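You operate a simulated robot arm through the tools that you are given. There is no shell and no other tool. Be economical: measure what you need, move in short steps, check, and stop when the job is done.

The job below is to be done with a simulated robot arm. You get a single attempt, and the scene is never put back.

Task
Take the soap box from the top of the white cabinet and leave it on top of the soap dish on the top of the white cabinet.
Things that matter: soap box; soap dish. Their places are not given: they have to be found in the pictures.

The check looks at the end state, three seconds after you hand in, the way a careful person would. Anything else that was tipped, shoved, dropped, spilled or broken makes it a failure.

Robot
A 6-joint arm with a two-finger parallel gripper, fixed in place. Base frame: the origin is at the foot of the arm, x ahead of it, y to its left, z up; the work surface is at about z = 760. Lengths are in mm, angles in degrees, forces in N, time in s.
With the tool pointing down near the work surface it reaches from about 260 to 680 mm from the base axis. Its first joint turns from -66.0 to 66.0 degrees. Payload 2.9 kg.
The tool frame sits at the grasp point between the pads (the TCP): z along the fingers, y along the line on which they close. The tips reach 30 mm beyond it. Largest opening 110 mm; finger width 20, thickness 10; the body of the gripper, 48 by 112 mm, starts 55 mm behind the TCP.
Orientation is that of the tool frame in the base frame, as [roll, pitch, yaw] about the fixed x, y, z axes, in that order (R = Rz(yaw) Ry(pitch) Rx(roll)). With the fingers straight down and closing along the base's y, the tool's x points along the base's -x, its y along +y and its z along -z.

Tools
- The arm moves only by the tool send_rows. Its arguments are lists of equal length, an entry for each row: "rot": the turn, a rotation vector about the tool's x, y, z in degrees, a list of three; "translation": the shift along the tool's x, y, z in mm, a list of three; "grip": the closure in counts, from 0 (fully open) to 255 (shut). In form: {"rot": [[ax, ay, az], ...], "translation": [[tx, ty, tz], ...], "grip": [grip, ...]}. A call has 1 to 20 rows; each row shifts and turns the commanded pose from where the row before left it, along the tool's axes as they then stand. A row lasts 0.2 s, in which the tool goes at most 50 mm and 8.6 degrees; a call with a longer step from one row to the next is refused whole, and so is a gripper value outside its range. A pose out of reach is approached as far as the arm can. The call stops where the force on the tool passes 40 N (or 10 N more than at its start, if that is more) or the arm is blocked; 0.2 s more then pass. The fingers move at their own pace (about 108 mm/s each) and stop on an object; they squeeze with about 27 N. The grip force told is the motor's: it shows also when the fingers shut on nothing. Time passes only in rows, and 0.2 s behind the last, so rows that do not move let the fingers close. It gives the time, the measured TCP pose, the force on the tool (base axes), the opening and the grip force at its end, in the units of the frame above (readings bear some noise), and new pictures: "pictures" is both (left out), scene, wrist or none.
- Cameras (640 x 400 px; columns grow to the right, rows downward): "scene" is fixed at [76, 431.5, 1385.5]; the picture's right is [-0.76, -0.65, 0.00], its down [-0.36, 0.42, -0.83] and it looks along [0.54, -0.63, -0.56] (base axes); focal length 332 px, centre (320, 200). "wrist" rides on the gripper at [-36, 0, -57] in the tool frame; the picture's right is [0.00, -1.00, 0.00], its down [0.97, 0.00, -0.24] and it looks along [0.24, 0.00, 0.97] (tool axes); focal length 218 px, centre (320, 200).
- probe_pixels(camera, pixels): for up to 12 pixels [column, row] of the newest picture of that camera ("zoom" is the newest enlarged one), the place [x, y, z] in the base frame of the surface seen there, good to about 2 mm. It takes no simulated time.
- close_up(camera, box): a new picture of the part [left, top, right, bottom] of that camera's present view, enlarged. It takes no simulated time.
- job_done(): hands the job in; it is judged then, once.

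Go step by step. Measure first, check grasps and placings, and put right what went wrong. The budget is 60 turns and 120 pictures, counting those below and the enlarged ones. Unless the task says otherwise, let go and move clear before handing in, and close with one line.

The tools are called after "Request:" by a JSON object that holds its "method" and its "body". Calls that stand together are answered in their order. send_rows: Moves the arm, as the interface text tells. Its arguments: {"type":"object","properties":{"rot":{"type":"array"},"translation":{"type":"array"},"grip":{"type":"array"},"pictures":{"type":"string","enum":["both","scene","wrist","none"]}},"required":["rot","translation","grip"]} The other tools are called the same way: probe_pixels (camera, pixels) gives the place of the surface under pixels of a picture; close_up (camera, box) takes an enlarged picture of a part of a camera's view; job_done () hands the job in.

At the start:

```text
t: 0.0
eef_pos: [378.5, -7.6, 1101.8]
tcp_rot: [179.9, 0.1, -180.0]
wrist_force: [0.3, 0.5, -1.0]
finger_gap: 109.9
grasp_force: 0.1
```

scene: 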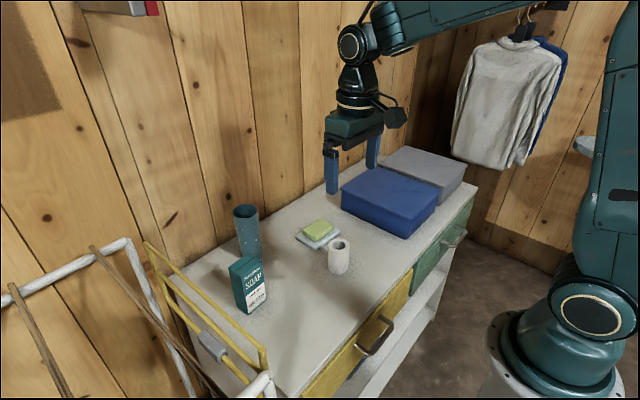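
wrist: 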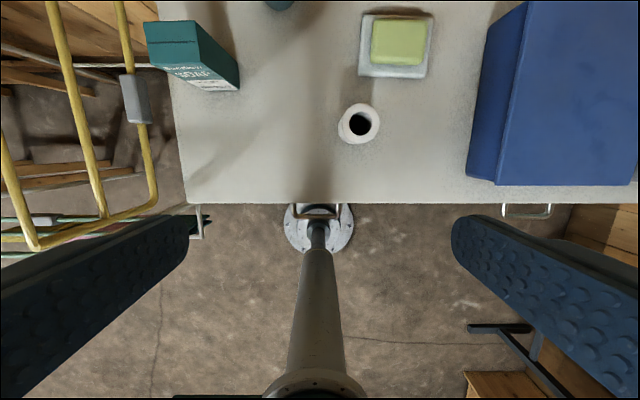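

The soap box stands at scene (248,285), and the soap dish with a green bar on it is at (318,234). I'll enlarge that area and measure it.

Request:
{"method": "close_up", "body": {"camera": "scene", "box": [210, 190, 370, 330]}}

Request:
{"method": "probe_pixels", "body": {"camera": "scene", "pixels": [[230, 266], [244, 276], [263, 262], [249, 254], [246, 311], [265, 298], [319, 227], [296, 236], [316, 248], [340, 235], [280, 270], [246, 209]]}}

Request:
{"method": "probe_pixels", "body": {"camera": "wrist", "pixels": [[150, 30], [190, 30], [152, 60], [200, 62], [239, 85], [364, 20], [360, 74], [425, 75], [430, 20], [375, 60], [422, 62], [398, 40]]}}

```text
2.86 times, centred on (290, 260) of scene
```

zoom: 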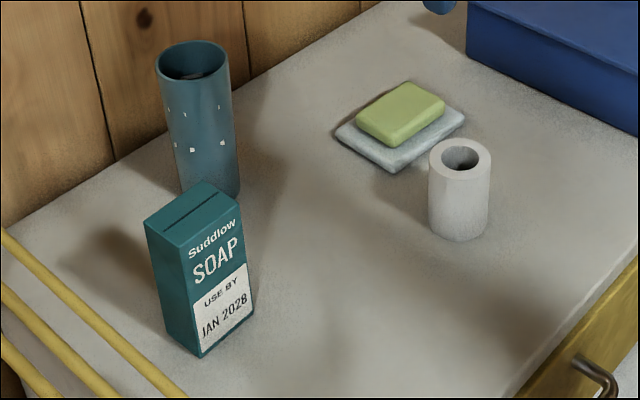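

```text
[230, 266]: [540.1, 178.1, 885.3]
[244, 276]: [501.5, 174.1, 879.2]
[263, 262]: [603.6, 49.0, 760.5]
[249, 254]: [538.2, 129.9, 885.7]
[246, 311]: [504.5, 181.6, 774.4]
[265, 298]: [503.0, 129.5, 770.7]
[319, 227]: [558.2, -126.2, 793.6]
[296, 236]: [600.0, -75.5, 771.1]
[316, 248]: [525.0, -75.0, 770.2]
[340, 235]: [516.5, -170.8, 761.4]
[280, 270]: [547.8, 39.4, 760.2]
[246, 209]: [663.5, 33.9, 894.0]
```

```text
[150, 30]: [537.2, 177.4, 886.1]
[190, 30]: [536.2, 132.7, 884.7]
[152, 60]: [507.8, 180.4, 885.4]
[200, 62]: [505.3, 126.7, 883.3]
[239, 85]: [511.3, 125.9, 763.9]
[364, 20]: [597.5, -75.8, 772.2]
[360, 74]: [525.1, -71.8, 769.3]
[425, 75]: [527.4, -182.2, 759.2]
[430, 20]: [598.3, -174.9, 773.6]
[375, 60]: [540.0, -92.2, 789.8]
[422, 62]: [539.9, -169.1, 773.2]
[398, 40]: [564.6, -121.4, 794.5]
```

The box top is at about z 886, spanning x 501–542 and y 126–182. The bar top is at about z 794. I'll check the exact edges, the rail and the flatness of the bar in enlarged wrist views.

Request:
{"method": "close_up", "body": {"camera": "wrist", "box": [340, 0, 450, 90]}}

Request:
{"method": "probe_pixels", "body": {"camera": "scene", "pixels": [[150, 244], [200, 290], [260, 347], [265, 375], [200, 325], [215, 342], [340, 243], [312, 224], [325, 224], [310, 232], [322, 234], [328, 227]]}}

Request:
{"method": "send_rows", "body": {"rot": [[0, 0, 0], [0, 0, 0], [0, 0, 0], [0, 0, 0], [0, 0, 0]], "translation": [[-30, 32, 0], [-30, 32, 0], [-30, 32, 0], [-30, 32, 0], [-22, 34, 0]], "grip": [0, 0, 0, 0, 0]}}

```text
4.44 times, centred on (395, 45) of wrist
```

zoom: 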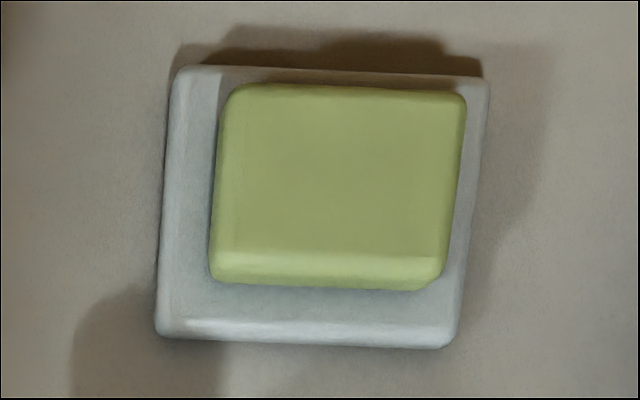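

```text
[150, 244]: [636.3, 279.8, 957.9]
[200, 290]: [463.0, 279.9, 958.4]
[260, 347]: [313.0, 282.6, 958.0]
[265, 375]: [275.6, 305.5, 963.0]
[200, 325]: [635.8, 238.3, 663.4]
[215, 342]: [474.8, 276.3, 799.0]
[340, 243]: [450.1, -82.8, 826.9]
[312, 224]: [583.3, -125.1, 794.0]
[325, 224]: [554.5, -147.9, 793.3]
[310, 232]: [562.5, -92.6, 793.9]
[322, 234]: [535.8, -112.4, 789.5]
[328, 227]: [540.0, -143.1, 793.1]
```

```text
t: 1.2
eef_pos: [521.9, 153.3, 1102.0]
tcp_rot: [-180.0, -0.1, -179.9]
wrist_force: [0.1, -0.3, -0.4]
finger_gap: 109.7
grasp_force: 0.1
```

scene: 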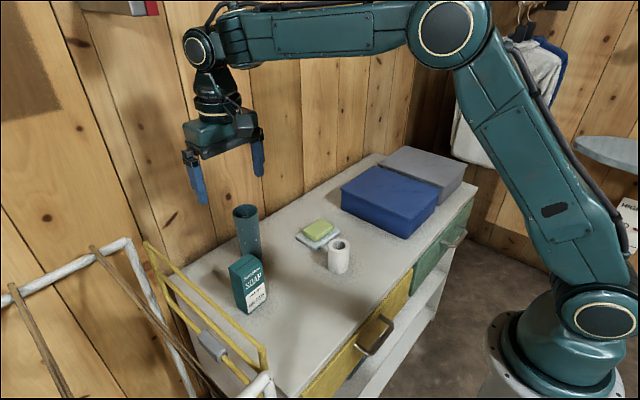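
wrist: 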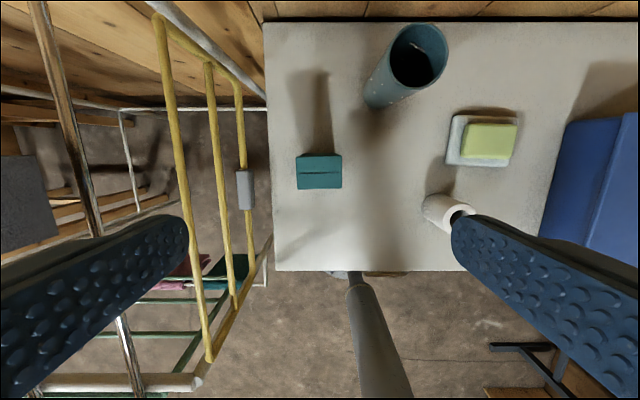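

The view from above is clear, with the box top at wrist (320,172) and the rail at y≈280. I'll measure the box and bar edges.

Request:
{"method": "probe_pixels", "body": {"camera": "wrist", "pixels": [[298, 157], [340, 156], [299, 187], [341, 187], [320, 172], [468, 128], [515, 128], [465, 155], [508, 156], [490, 140], [490, 126], [487, 157]]}}

Request:
{"method": "close_up", "body": {"camera": "wrist", "box": [280, 130, 360, 200]}}

```text
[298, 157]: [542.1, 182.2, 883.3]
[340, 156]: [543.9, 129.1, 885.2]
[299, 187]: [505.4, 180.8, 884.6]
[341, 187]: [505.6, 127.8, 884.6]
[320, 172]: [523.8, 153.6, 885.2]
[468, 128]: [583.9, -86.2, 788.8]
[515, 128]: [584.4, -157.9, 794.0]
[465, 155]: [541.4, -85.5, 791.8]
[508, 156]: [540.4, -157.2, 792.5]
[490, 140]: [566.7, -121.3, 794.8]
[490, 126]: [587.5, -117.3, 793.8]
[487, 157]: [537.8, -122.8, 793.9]
```

```text
5.71 times, centred on (320, 165) of wrist
```

zoom: 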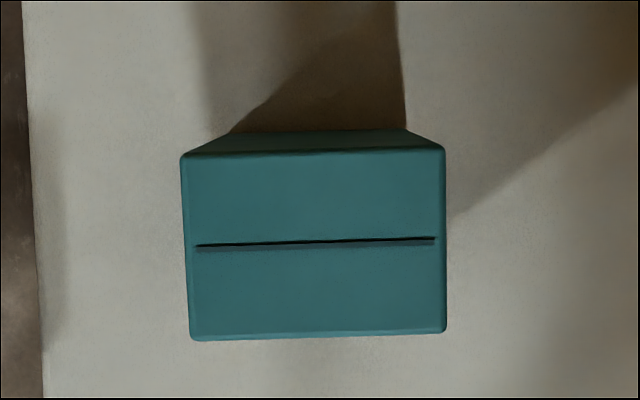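

The box centre is (523.7, 154.5) with its top at z 885 and a yaw of about 1.5°. I'll descend around it to z≈850.

Request:
{"method": "send_rows", "body": {"rot": [[0, 0, -1.5], [0, 0, 0], [0, 0, 0], [0, 0, 0], [0, 0, 0], [0, 0, 0], [0, 0, 0], [0, 0, 0]], "translation": [[-1.8, 1.2, 40], [0, 0, 40], [0, 0, 40], [0, 0, 35], [0, 0, 30], [0, 0, 30], [0, 0, 22], [0, 0, 15]], "grip": [0, 0, 0, 0, 0, 0, 0, 0]}}

```text
t: 3.0
eef_pos: [523.4, 155.7, 850.8]
tcp_rot: [180.0, -0.1, -178.5]
wrist_force: [-0.3, 0.1, -0.3]
finger_gap: 110.3
grasp_force: 0.1
```

scene: 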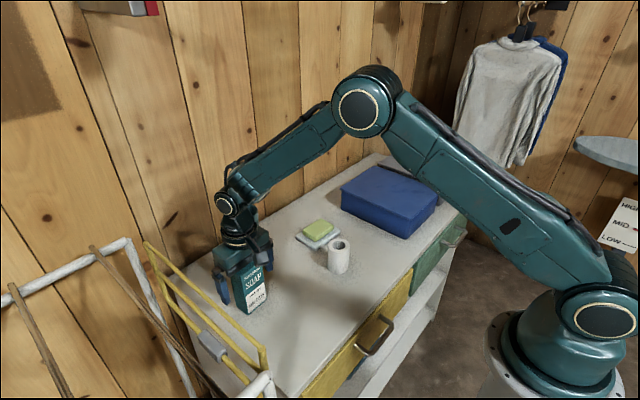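
wrist: 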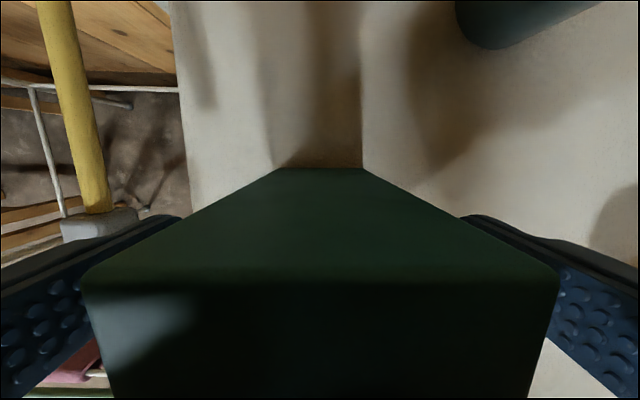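

The fingers straddle the box with no contact. I'll close them.

Request:
{"method": "send_rows", "body": {"rot": [[0, 0, 0], [0, 0, 0], [0, 0, 0], [0, 0, 0]], "translation": [[0, 0, 0], [0, 0, 0], [0, 0, 0], [0, 0, 0]], "grip": [255, 255, 255, 255]}}

```text
t: 4.0
eef_pos: [522.4, 154.5, 849.6]
tcp_rot: [-180.0, 0.1, -178.5]
wrist_force: [0.1, 0.5, -0.6]
finger_gap: 57.7
grasp_force: 27.2
```

scene: 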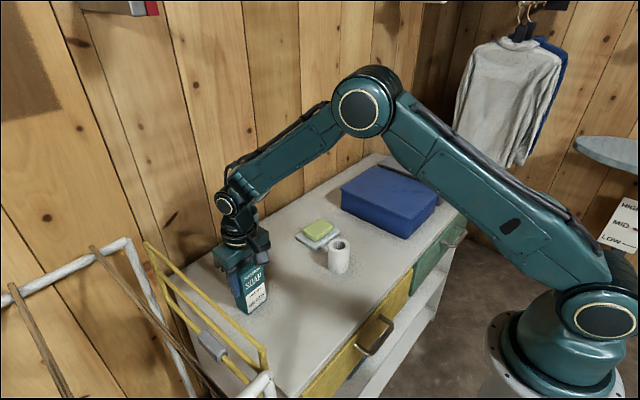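
wrist: 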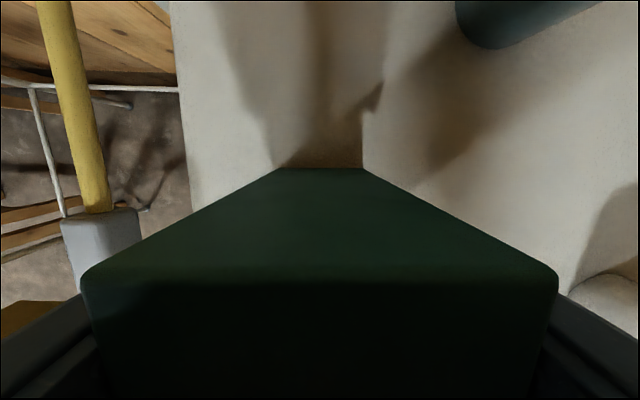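

The grip holds at a 57.7 mm opening. I'll lift straight up.

Request:
{"method": "send_rows", "body": {"rot": [[0, 0, 0], [0, 0, 0], [0, 0, 0], [0, 0, 0], [0, 0, 0], [0, 0, 0]], "translation": [[0, 0, -10], [0, 0, -20], [0, 0, -30], [0, 0, -30], [0, 0, -30], [0, 0, -20]], "grip": [255, 255, 255, 255, 255, 255]}}

```text
t: 5.4
eef_pos: [522.0, 154.2, 990.5]
tcp_rot: [179.9, 0.0, -178.5]
wrist_force: [0.5, 0.5, -2.3]
finger_gap: 57.6
grasp_force: 26.7
```

scene: 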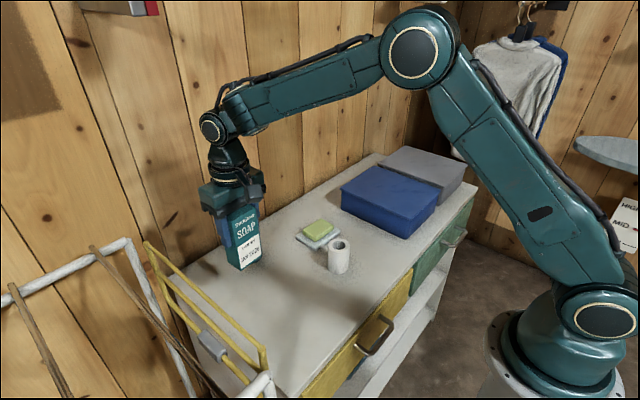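
wrist: 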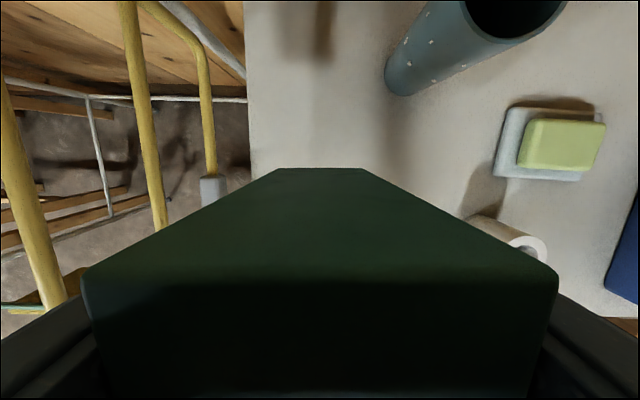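

The box is held upright. I'll carry it level to above the soap dish at (562.5, -121.5).

Request:
{"method": "send_rows", "body": {"rot": [[0, 0, 1.5], [0, 0, 0], [0, 0, 0], [0, 0, 0], [0, 0, 0], [0, 0, 0], [0, 0, 0], [0, 0, 0], [0, 0, 0], [0, 0, 0], [0, 0, 0], [0, 0, 0], [0, 0, 1.5], [0, 0, 0]], "translation": [[0, 0, 0], [-2, -10, 0], [-4, -26, 0], [-4, -30, 0], [-4, -30, 0], [-4, -30, 0], [-4, -30, 0], [-4, -30, 0], [-4, -30, 0], [-4, -30, 0], [-4, -20, 0], [-2.5, -9.7, 0], [0, 0, 0], [0, 0, 0]], "grip": [255, 255, 255, 255, 255, 255, 255, 255, 255, 255, 255, 255, 255, 255]}}

```text
t: 8.4
eef_pos: [563.2, -119.4, 988.3]
tcp_rot: [180.0, 0.0, 178.5]
wrist_force: [-0.2, 0.6, -2.6]
finger_gap: 57.7
grasp_force: 27.1
```

scene: 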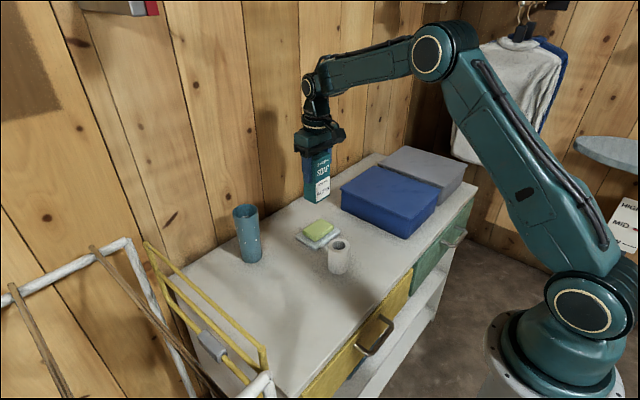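
wrist: 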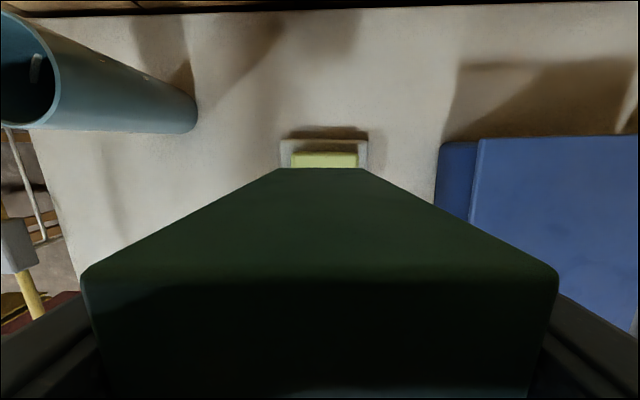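

The box hangs above the dish. Its bottom is at about z 899 and the bar top at 794, so I'll go down 97 mm to just above it and check.

Request:
{"method": "send_rows", "body": {"rot": [[0, 0, 0], [0, 0, 0], [0, 0, 0], [0, 0, 0], [0, 0, 0], [0, 0, 0]], "translation": [[0, -1.5, 15], [0, 0, 25], [0, 0, 25], [0, 0, 20], [0, 0, 12], [0, 0, 0]], "grip": [255, 255, 255, 255, 255, 255]}}

Request:
{"method": "close_up", "body": {"camera": "scene", "box": [270, 150, 370, 270]}}

```text
t: 9.8
eef_pos: [563.3, -120.3, 888.9]
tcp_rot: [-179.9, 0.0, 178.5]
wrist_force: [-0.2, 0.1, -3.0]
finger_gap: 57.8
grasp_force: 27.1
```

scene: 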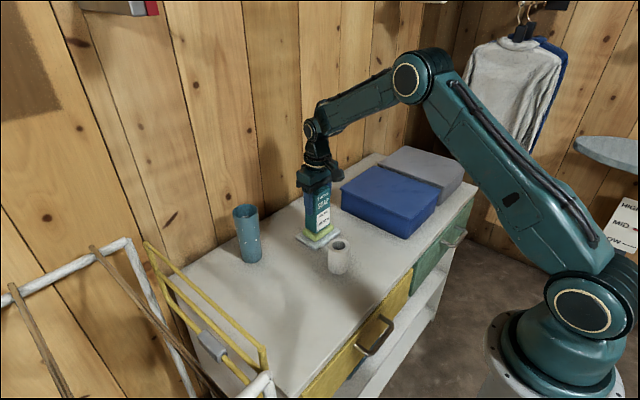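
wrist: 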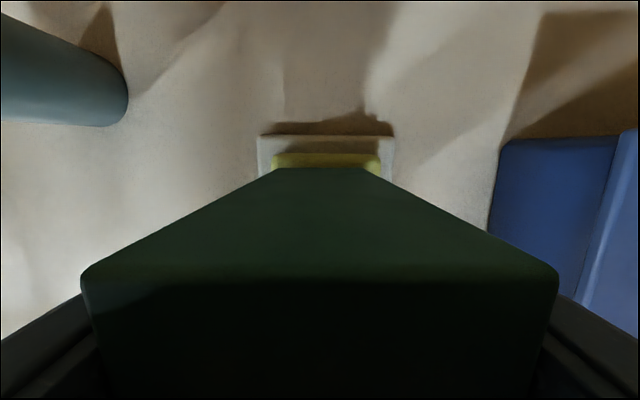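

```text
3.33 times, centred on (320, 210) of scene
```

zoom: 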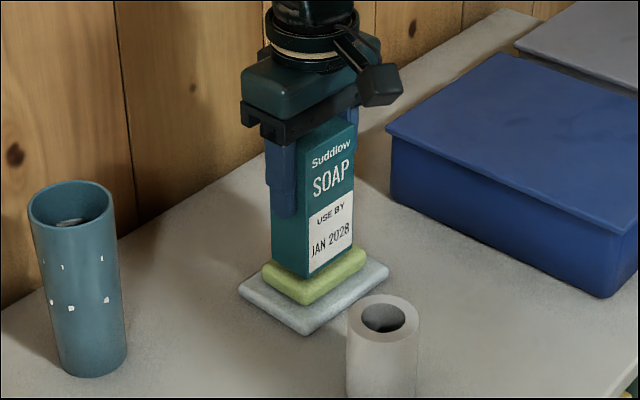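

The box is aligned over the bar, slightly to +y, with about 5 mm left to go. I'll shift -1.5 mm in y and lower in small steps until it touches.

Request:
{"method": "send_rows", "body": {"rot": [[0, 0, 0], [0, 0, 0], [0, 0, 0], [0, 0, 0]], "translation": [[0, -1.5, 1.5], [0, 0, 1], [0, 0, 1], [0, 0, 0.5]], "grip": [255, 255, 255, 255], "pictures": "none"}}

```text
t: 10.8
eef_pos: [563.3, -123.9, 888.1]
tcp_rot: [-180.0, -0.1, 178.5]
wrist_force: [0.5, 0.1, -2.8]
finger_gap: 57.7
grasp_force: 27.5
```

No contact yet at z≈888.5, so I'll keep lowering.

Request:
{"method": "send_rows", "body": {"rot": [[0, 0, 0], [0, 0, 0], [0, 0, 0], [0, 0, 0]], "translation": [[0, 0, 1], [0, 0, 1], [0, 0, 1], [0, 0, 0]], "grip": [255, 255, 255, 255], "pictures": "none"}}

```text
t: 11.8
eef_pos: [561.9, -123.5, 886.3]
tcp_rot: [179.9, 0.0, 178.4]
wrist_force: [0.2, -0.3, -2.0]
finger_gap: 57.8
grasp_force: 26.9
```

Request:
{"method": "send_rows", "body": {"rot": [[0, 0, 0], [0, 0, 0], [0, 0, 0]], "translation": [[0, 0, 0.7], [0, 0, 0.7], [0, 0, 0]], "grip": [255, 255, 255], "pictures": "none"}}

Request:
{"method": "close_up", "body": {"camera": "scene", "box": [290, 200, 350, 255]}}

```text
t: 12.6
eef_pos: [563.0, -123.9, 885.6]
tcp_rot: [-180.0, -0.1, 178.5]
wrist_force: [0.7, 0.9, -1.7]
finger_gap: 57.6
grasp_force: 27.2
```

```text
7.27 times, centred on (320, 228) of scene
```

zoom: 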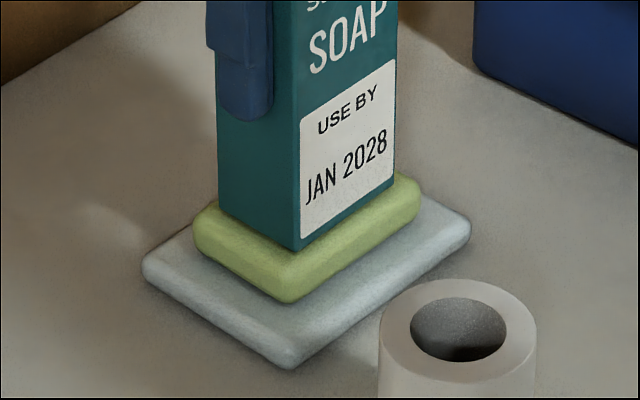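

The bottom edge at zoom (297,247) is almost on the bar, and there is no clear contact force yet. I'll go a little further.

Request:
{"method": "send_rows", "body": {"rot": [[0, 0, 0], [0, 0, 0], [0, 0, 0]], "translation": [[0, 0, 0.6], [0, 0, 0.6], [0, 0, 0]], "grip": [255, 255, 255], "pictures": "none"}}

```text
t: 13.4
eef_pos: [561.8, -123.3, 884.5]
tcp_rot: [-180.0, 0.0, 178.5]
wrist_force: [-0.2, -0.7, -2.8]
finger_gap: 57.7
grasp_force: 26.5
```

Request:
{"method": "send_rows", "body": {"rot": [[0, 0, 0], [0, 0, 0], [0, 0, 0]], "translation": [[0, 0, 0.5], [0, 0, 0.5], [0, 0, 0]], "grip": [255, 255, 255], "pictures": "none"}}

```text
t: 14.2
eef_pos: [563.2, -124.3, 883.5]
tcp_rot: [180.0, -0.1, 178.5]
wrist_force: [-5.8, -0.2, 11.8]
finger_gap: 57.9
grasp_force: 27.1
```

Contact is reached: the vertical force rose to 11.8 N. I'll ease up 0.4 mm and open the fingers gradually.

Request:
{"method": "send_rows", "body": {"rot": [[0, 0, 0], [0, 0, 0], [0, 0, 0], [0, 0, 0], [0, 0, 0], [0, 0, 0]], "translation": [[0, 0, -0.4], [0, 0, 0], [0, 0, 0], [0, 0, 0], [0, 0, 0], [0, 0, 0]], "grip": [255, 255, 115, 100, 80, 50]}}

Request:
{"method": "close_up", "body": {"camera": "scene", "box": [270, 150, 370, 270]}}

```text
t: 15.6
eef_pos: [562.2, -123.6, 883.5]
tcp_rot: [179.9, -0.1, 178.5]
wrist_force: [0.7, 0.1, -0.7]
finger_gap: 88.3
grasp_force: 0.1
```

scene: 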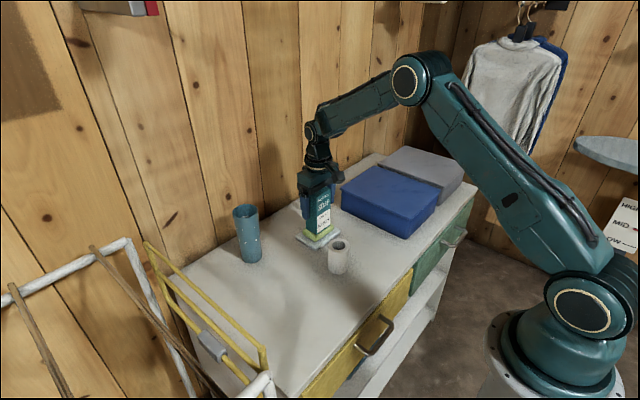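
wrist: 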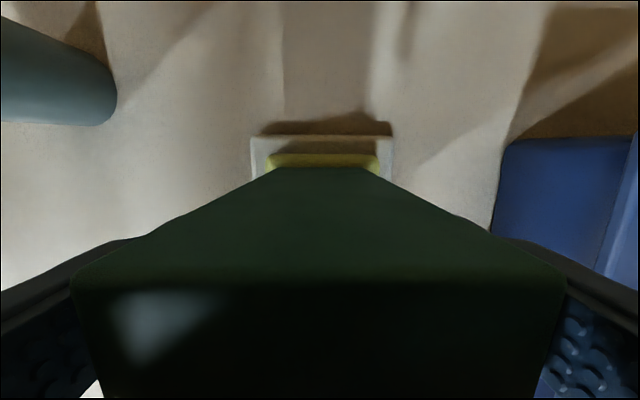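

```text
3.33 times, centred on (320, 210) of scene
```

zoom: 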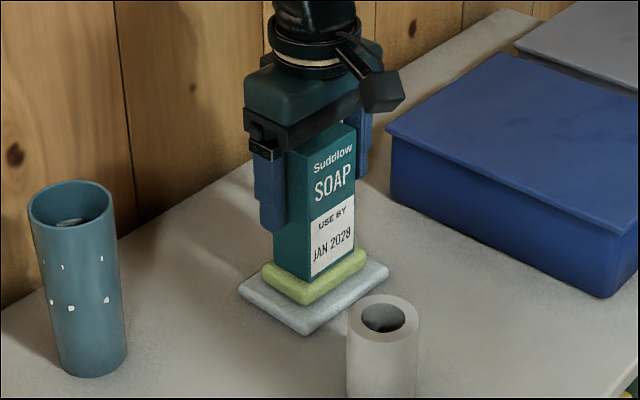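

The fingers are free at 88 mm and the box stands on its own. I'll retreat straight up and check.

Request:
{"method": "send_rows", "body": {"rot": [[0, 0, 0], [0, 0, 0], [0, 0, 0], [0, 0, 0], [0, 0, 0], [0, 0, 0], [0, 0, 0]], "translation": [[0, 0, -8], [0, 0, -15], [0, 0, -25], [0, 0, -30], [0, 0, -40], [0, 0, -40], [0, 0, -30]], "grip": [50, 50, 50, 50, 50, 50, 50]}}

Request:
{"method": "close_up", "body": {"camera": "scene", "box": [270, 150, 370, 270]}}

Request:
{"method": "probe_pixels", "body": {"camera": "zoom", "pixels": [[325, 130], [300, 150], [350, 130], [310, 152], [315, 272], [290, 250], [335, 215], [320, 285]]}}

```text
t: 17.2
eef_pos: [559.9, -121.4, 1070.6]
tcp_rot: [-180.0, -0.1, 178.5]
wrist_force: [0.3, 0.1, -0.4]
finger_gap: 88.5
grasp_force: 0.1
```

scene: 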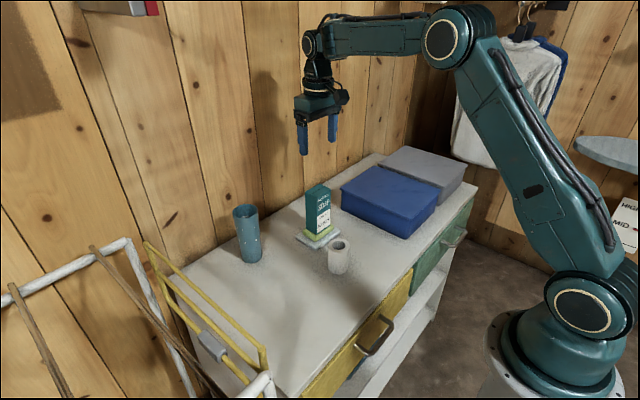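
wrist: 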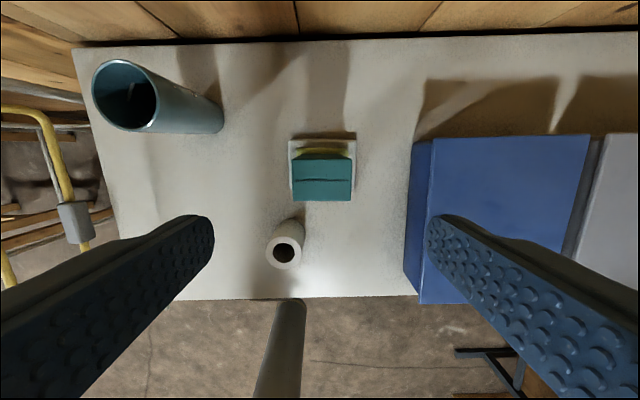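

```text
3.33 times, centred on (320, 210) of scene
```

zoom: 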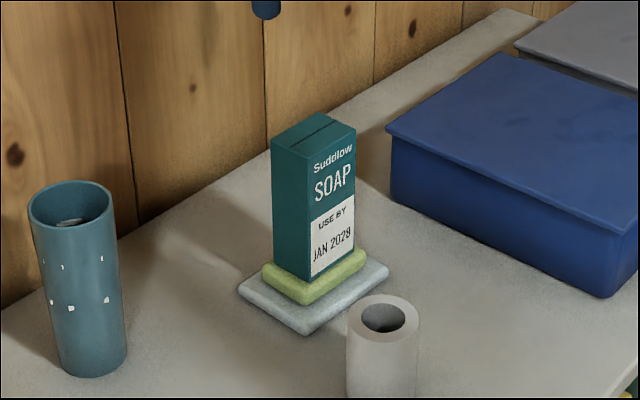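

```text
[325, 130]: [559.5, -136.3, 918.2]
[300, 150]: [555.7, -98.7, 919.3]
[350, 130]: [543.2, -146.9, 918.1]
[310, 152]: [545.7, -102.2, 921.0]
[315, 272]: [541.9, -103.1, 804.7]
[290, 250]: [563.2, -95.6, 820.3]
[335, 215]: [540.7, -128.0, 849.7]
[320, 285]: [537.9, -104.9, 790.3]
```

The box stands upright and level on the soap dish, with its top at z≈919 and its front face at x≈542 from top to bottom. The gripper is clear and nothing else moved, so I'm handing in.

Request:
{"method": "job_done", "body": {}}

```text
The job is handed in.
```

The soap box is standing upright on the soap dish, resting on the green soap bar already in it; the gripper is released and clear, and nothing else appears to have been disturbed.
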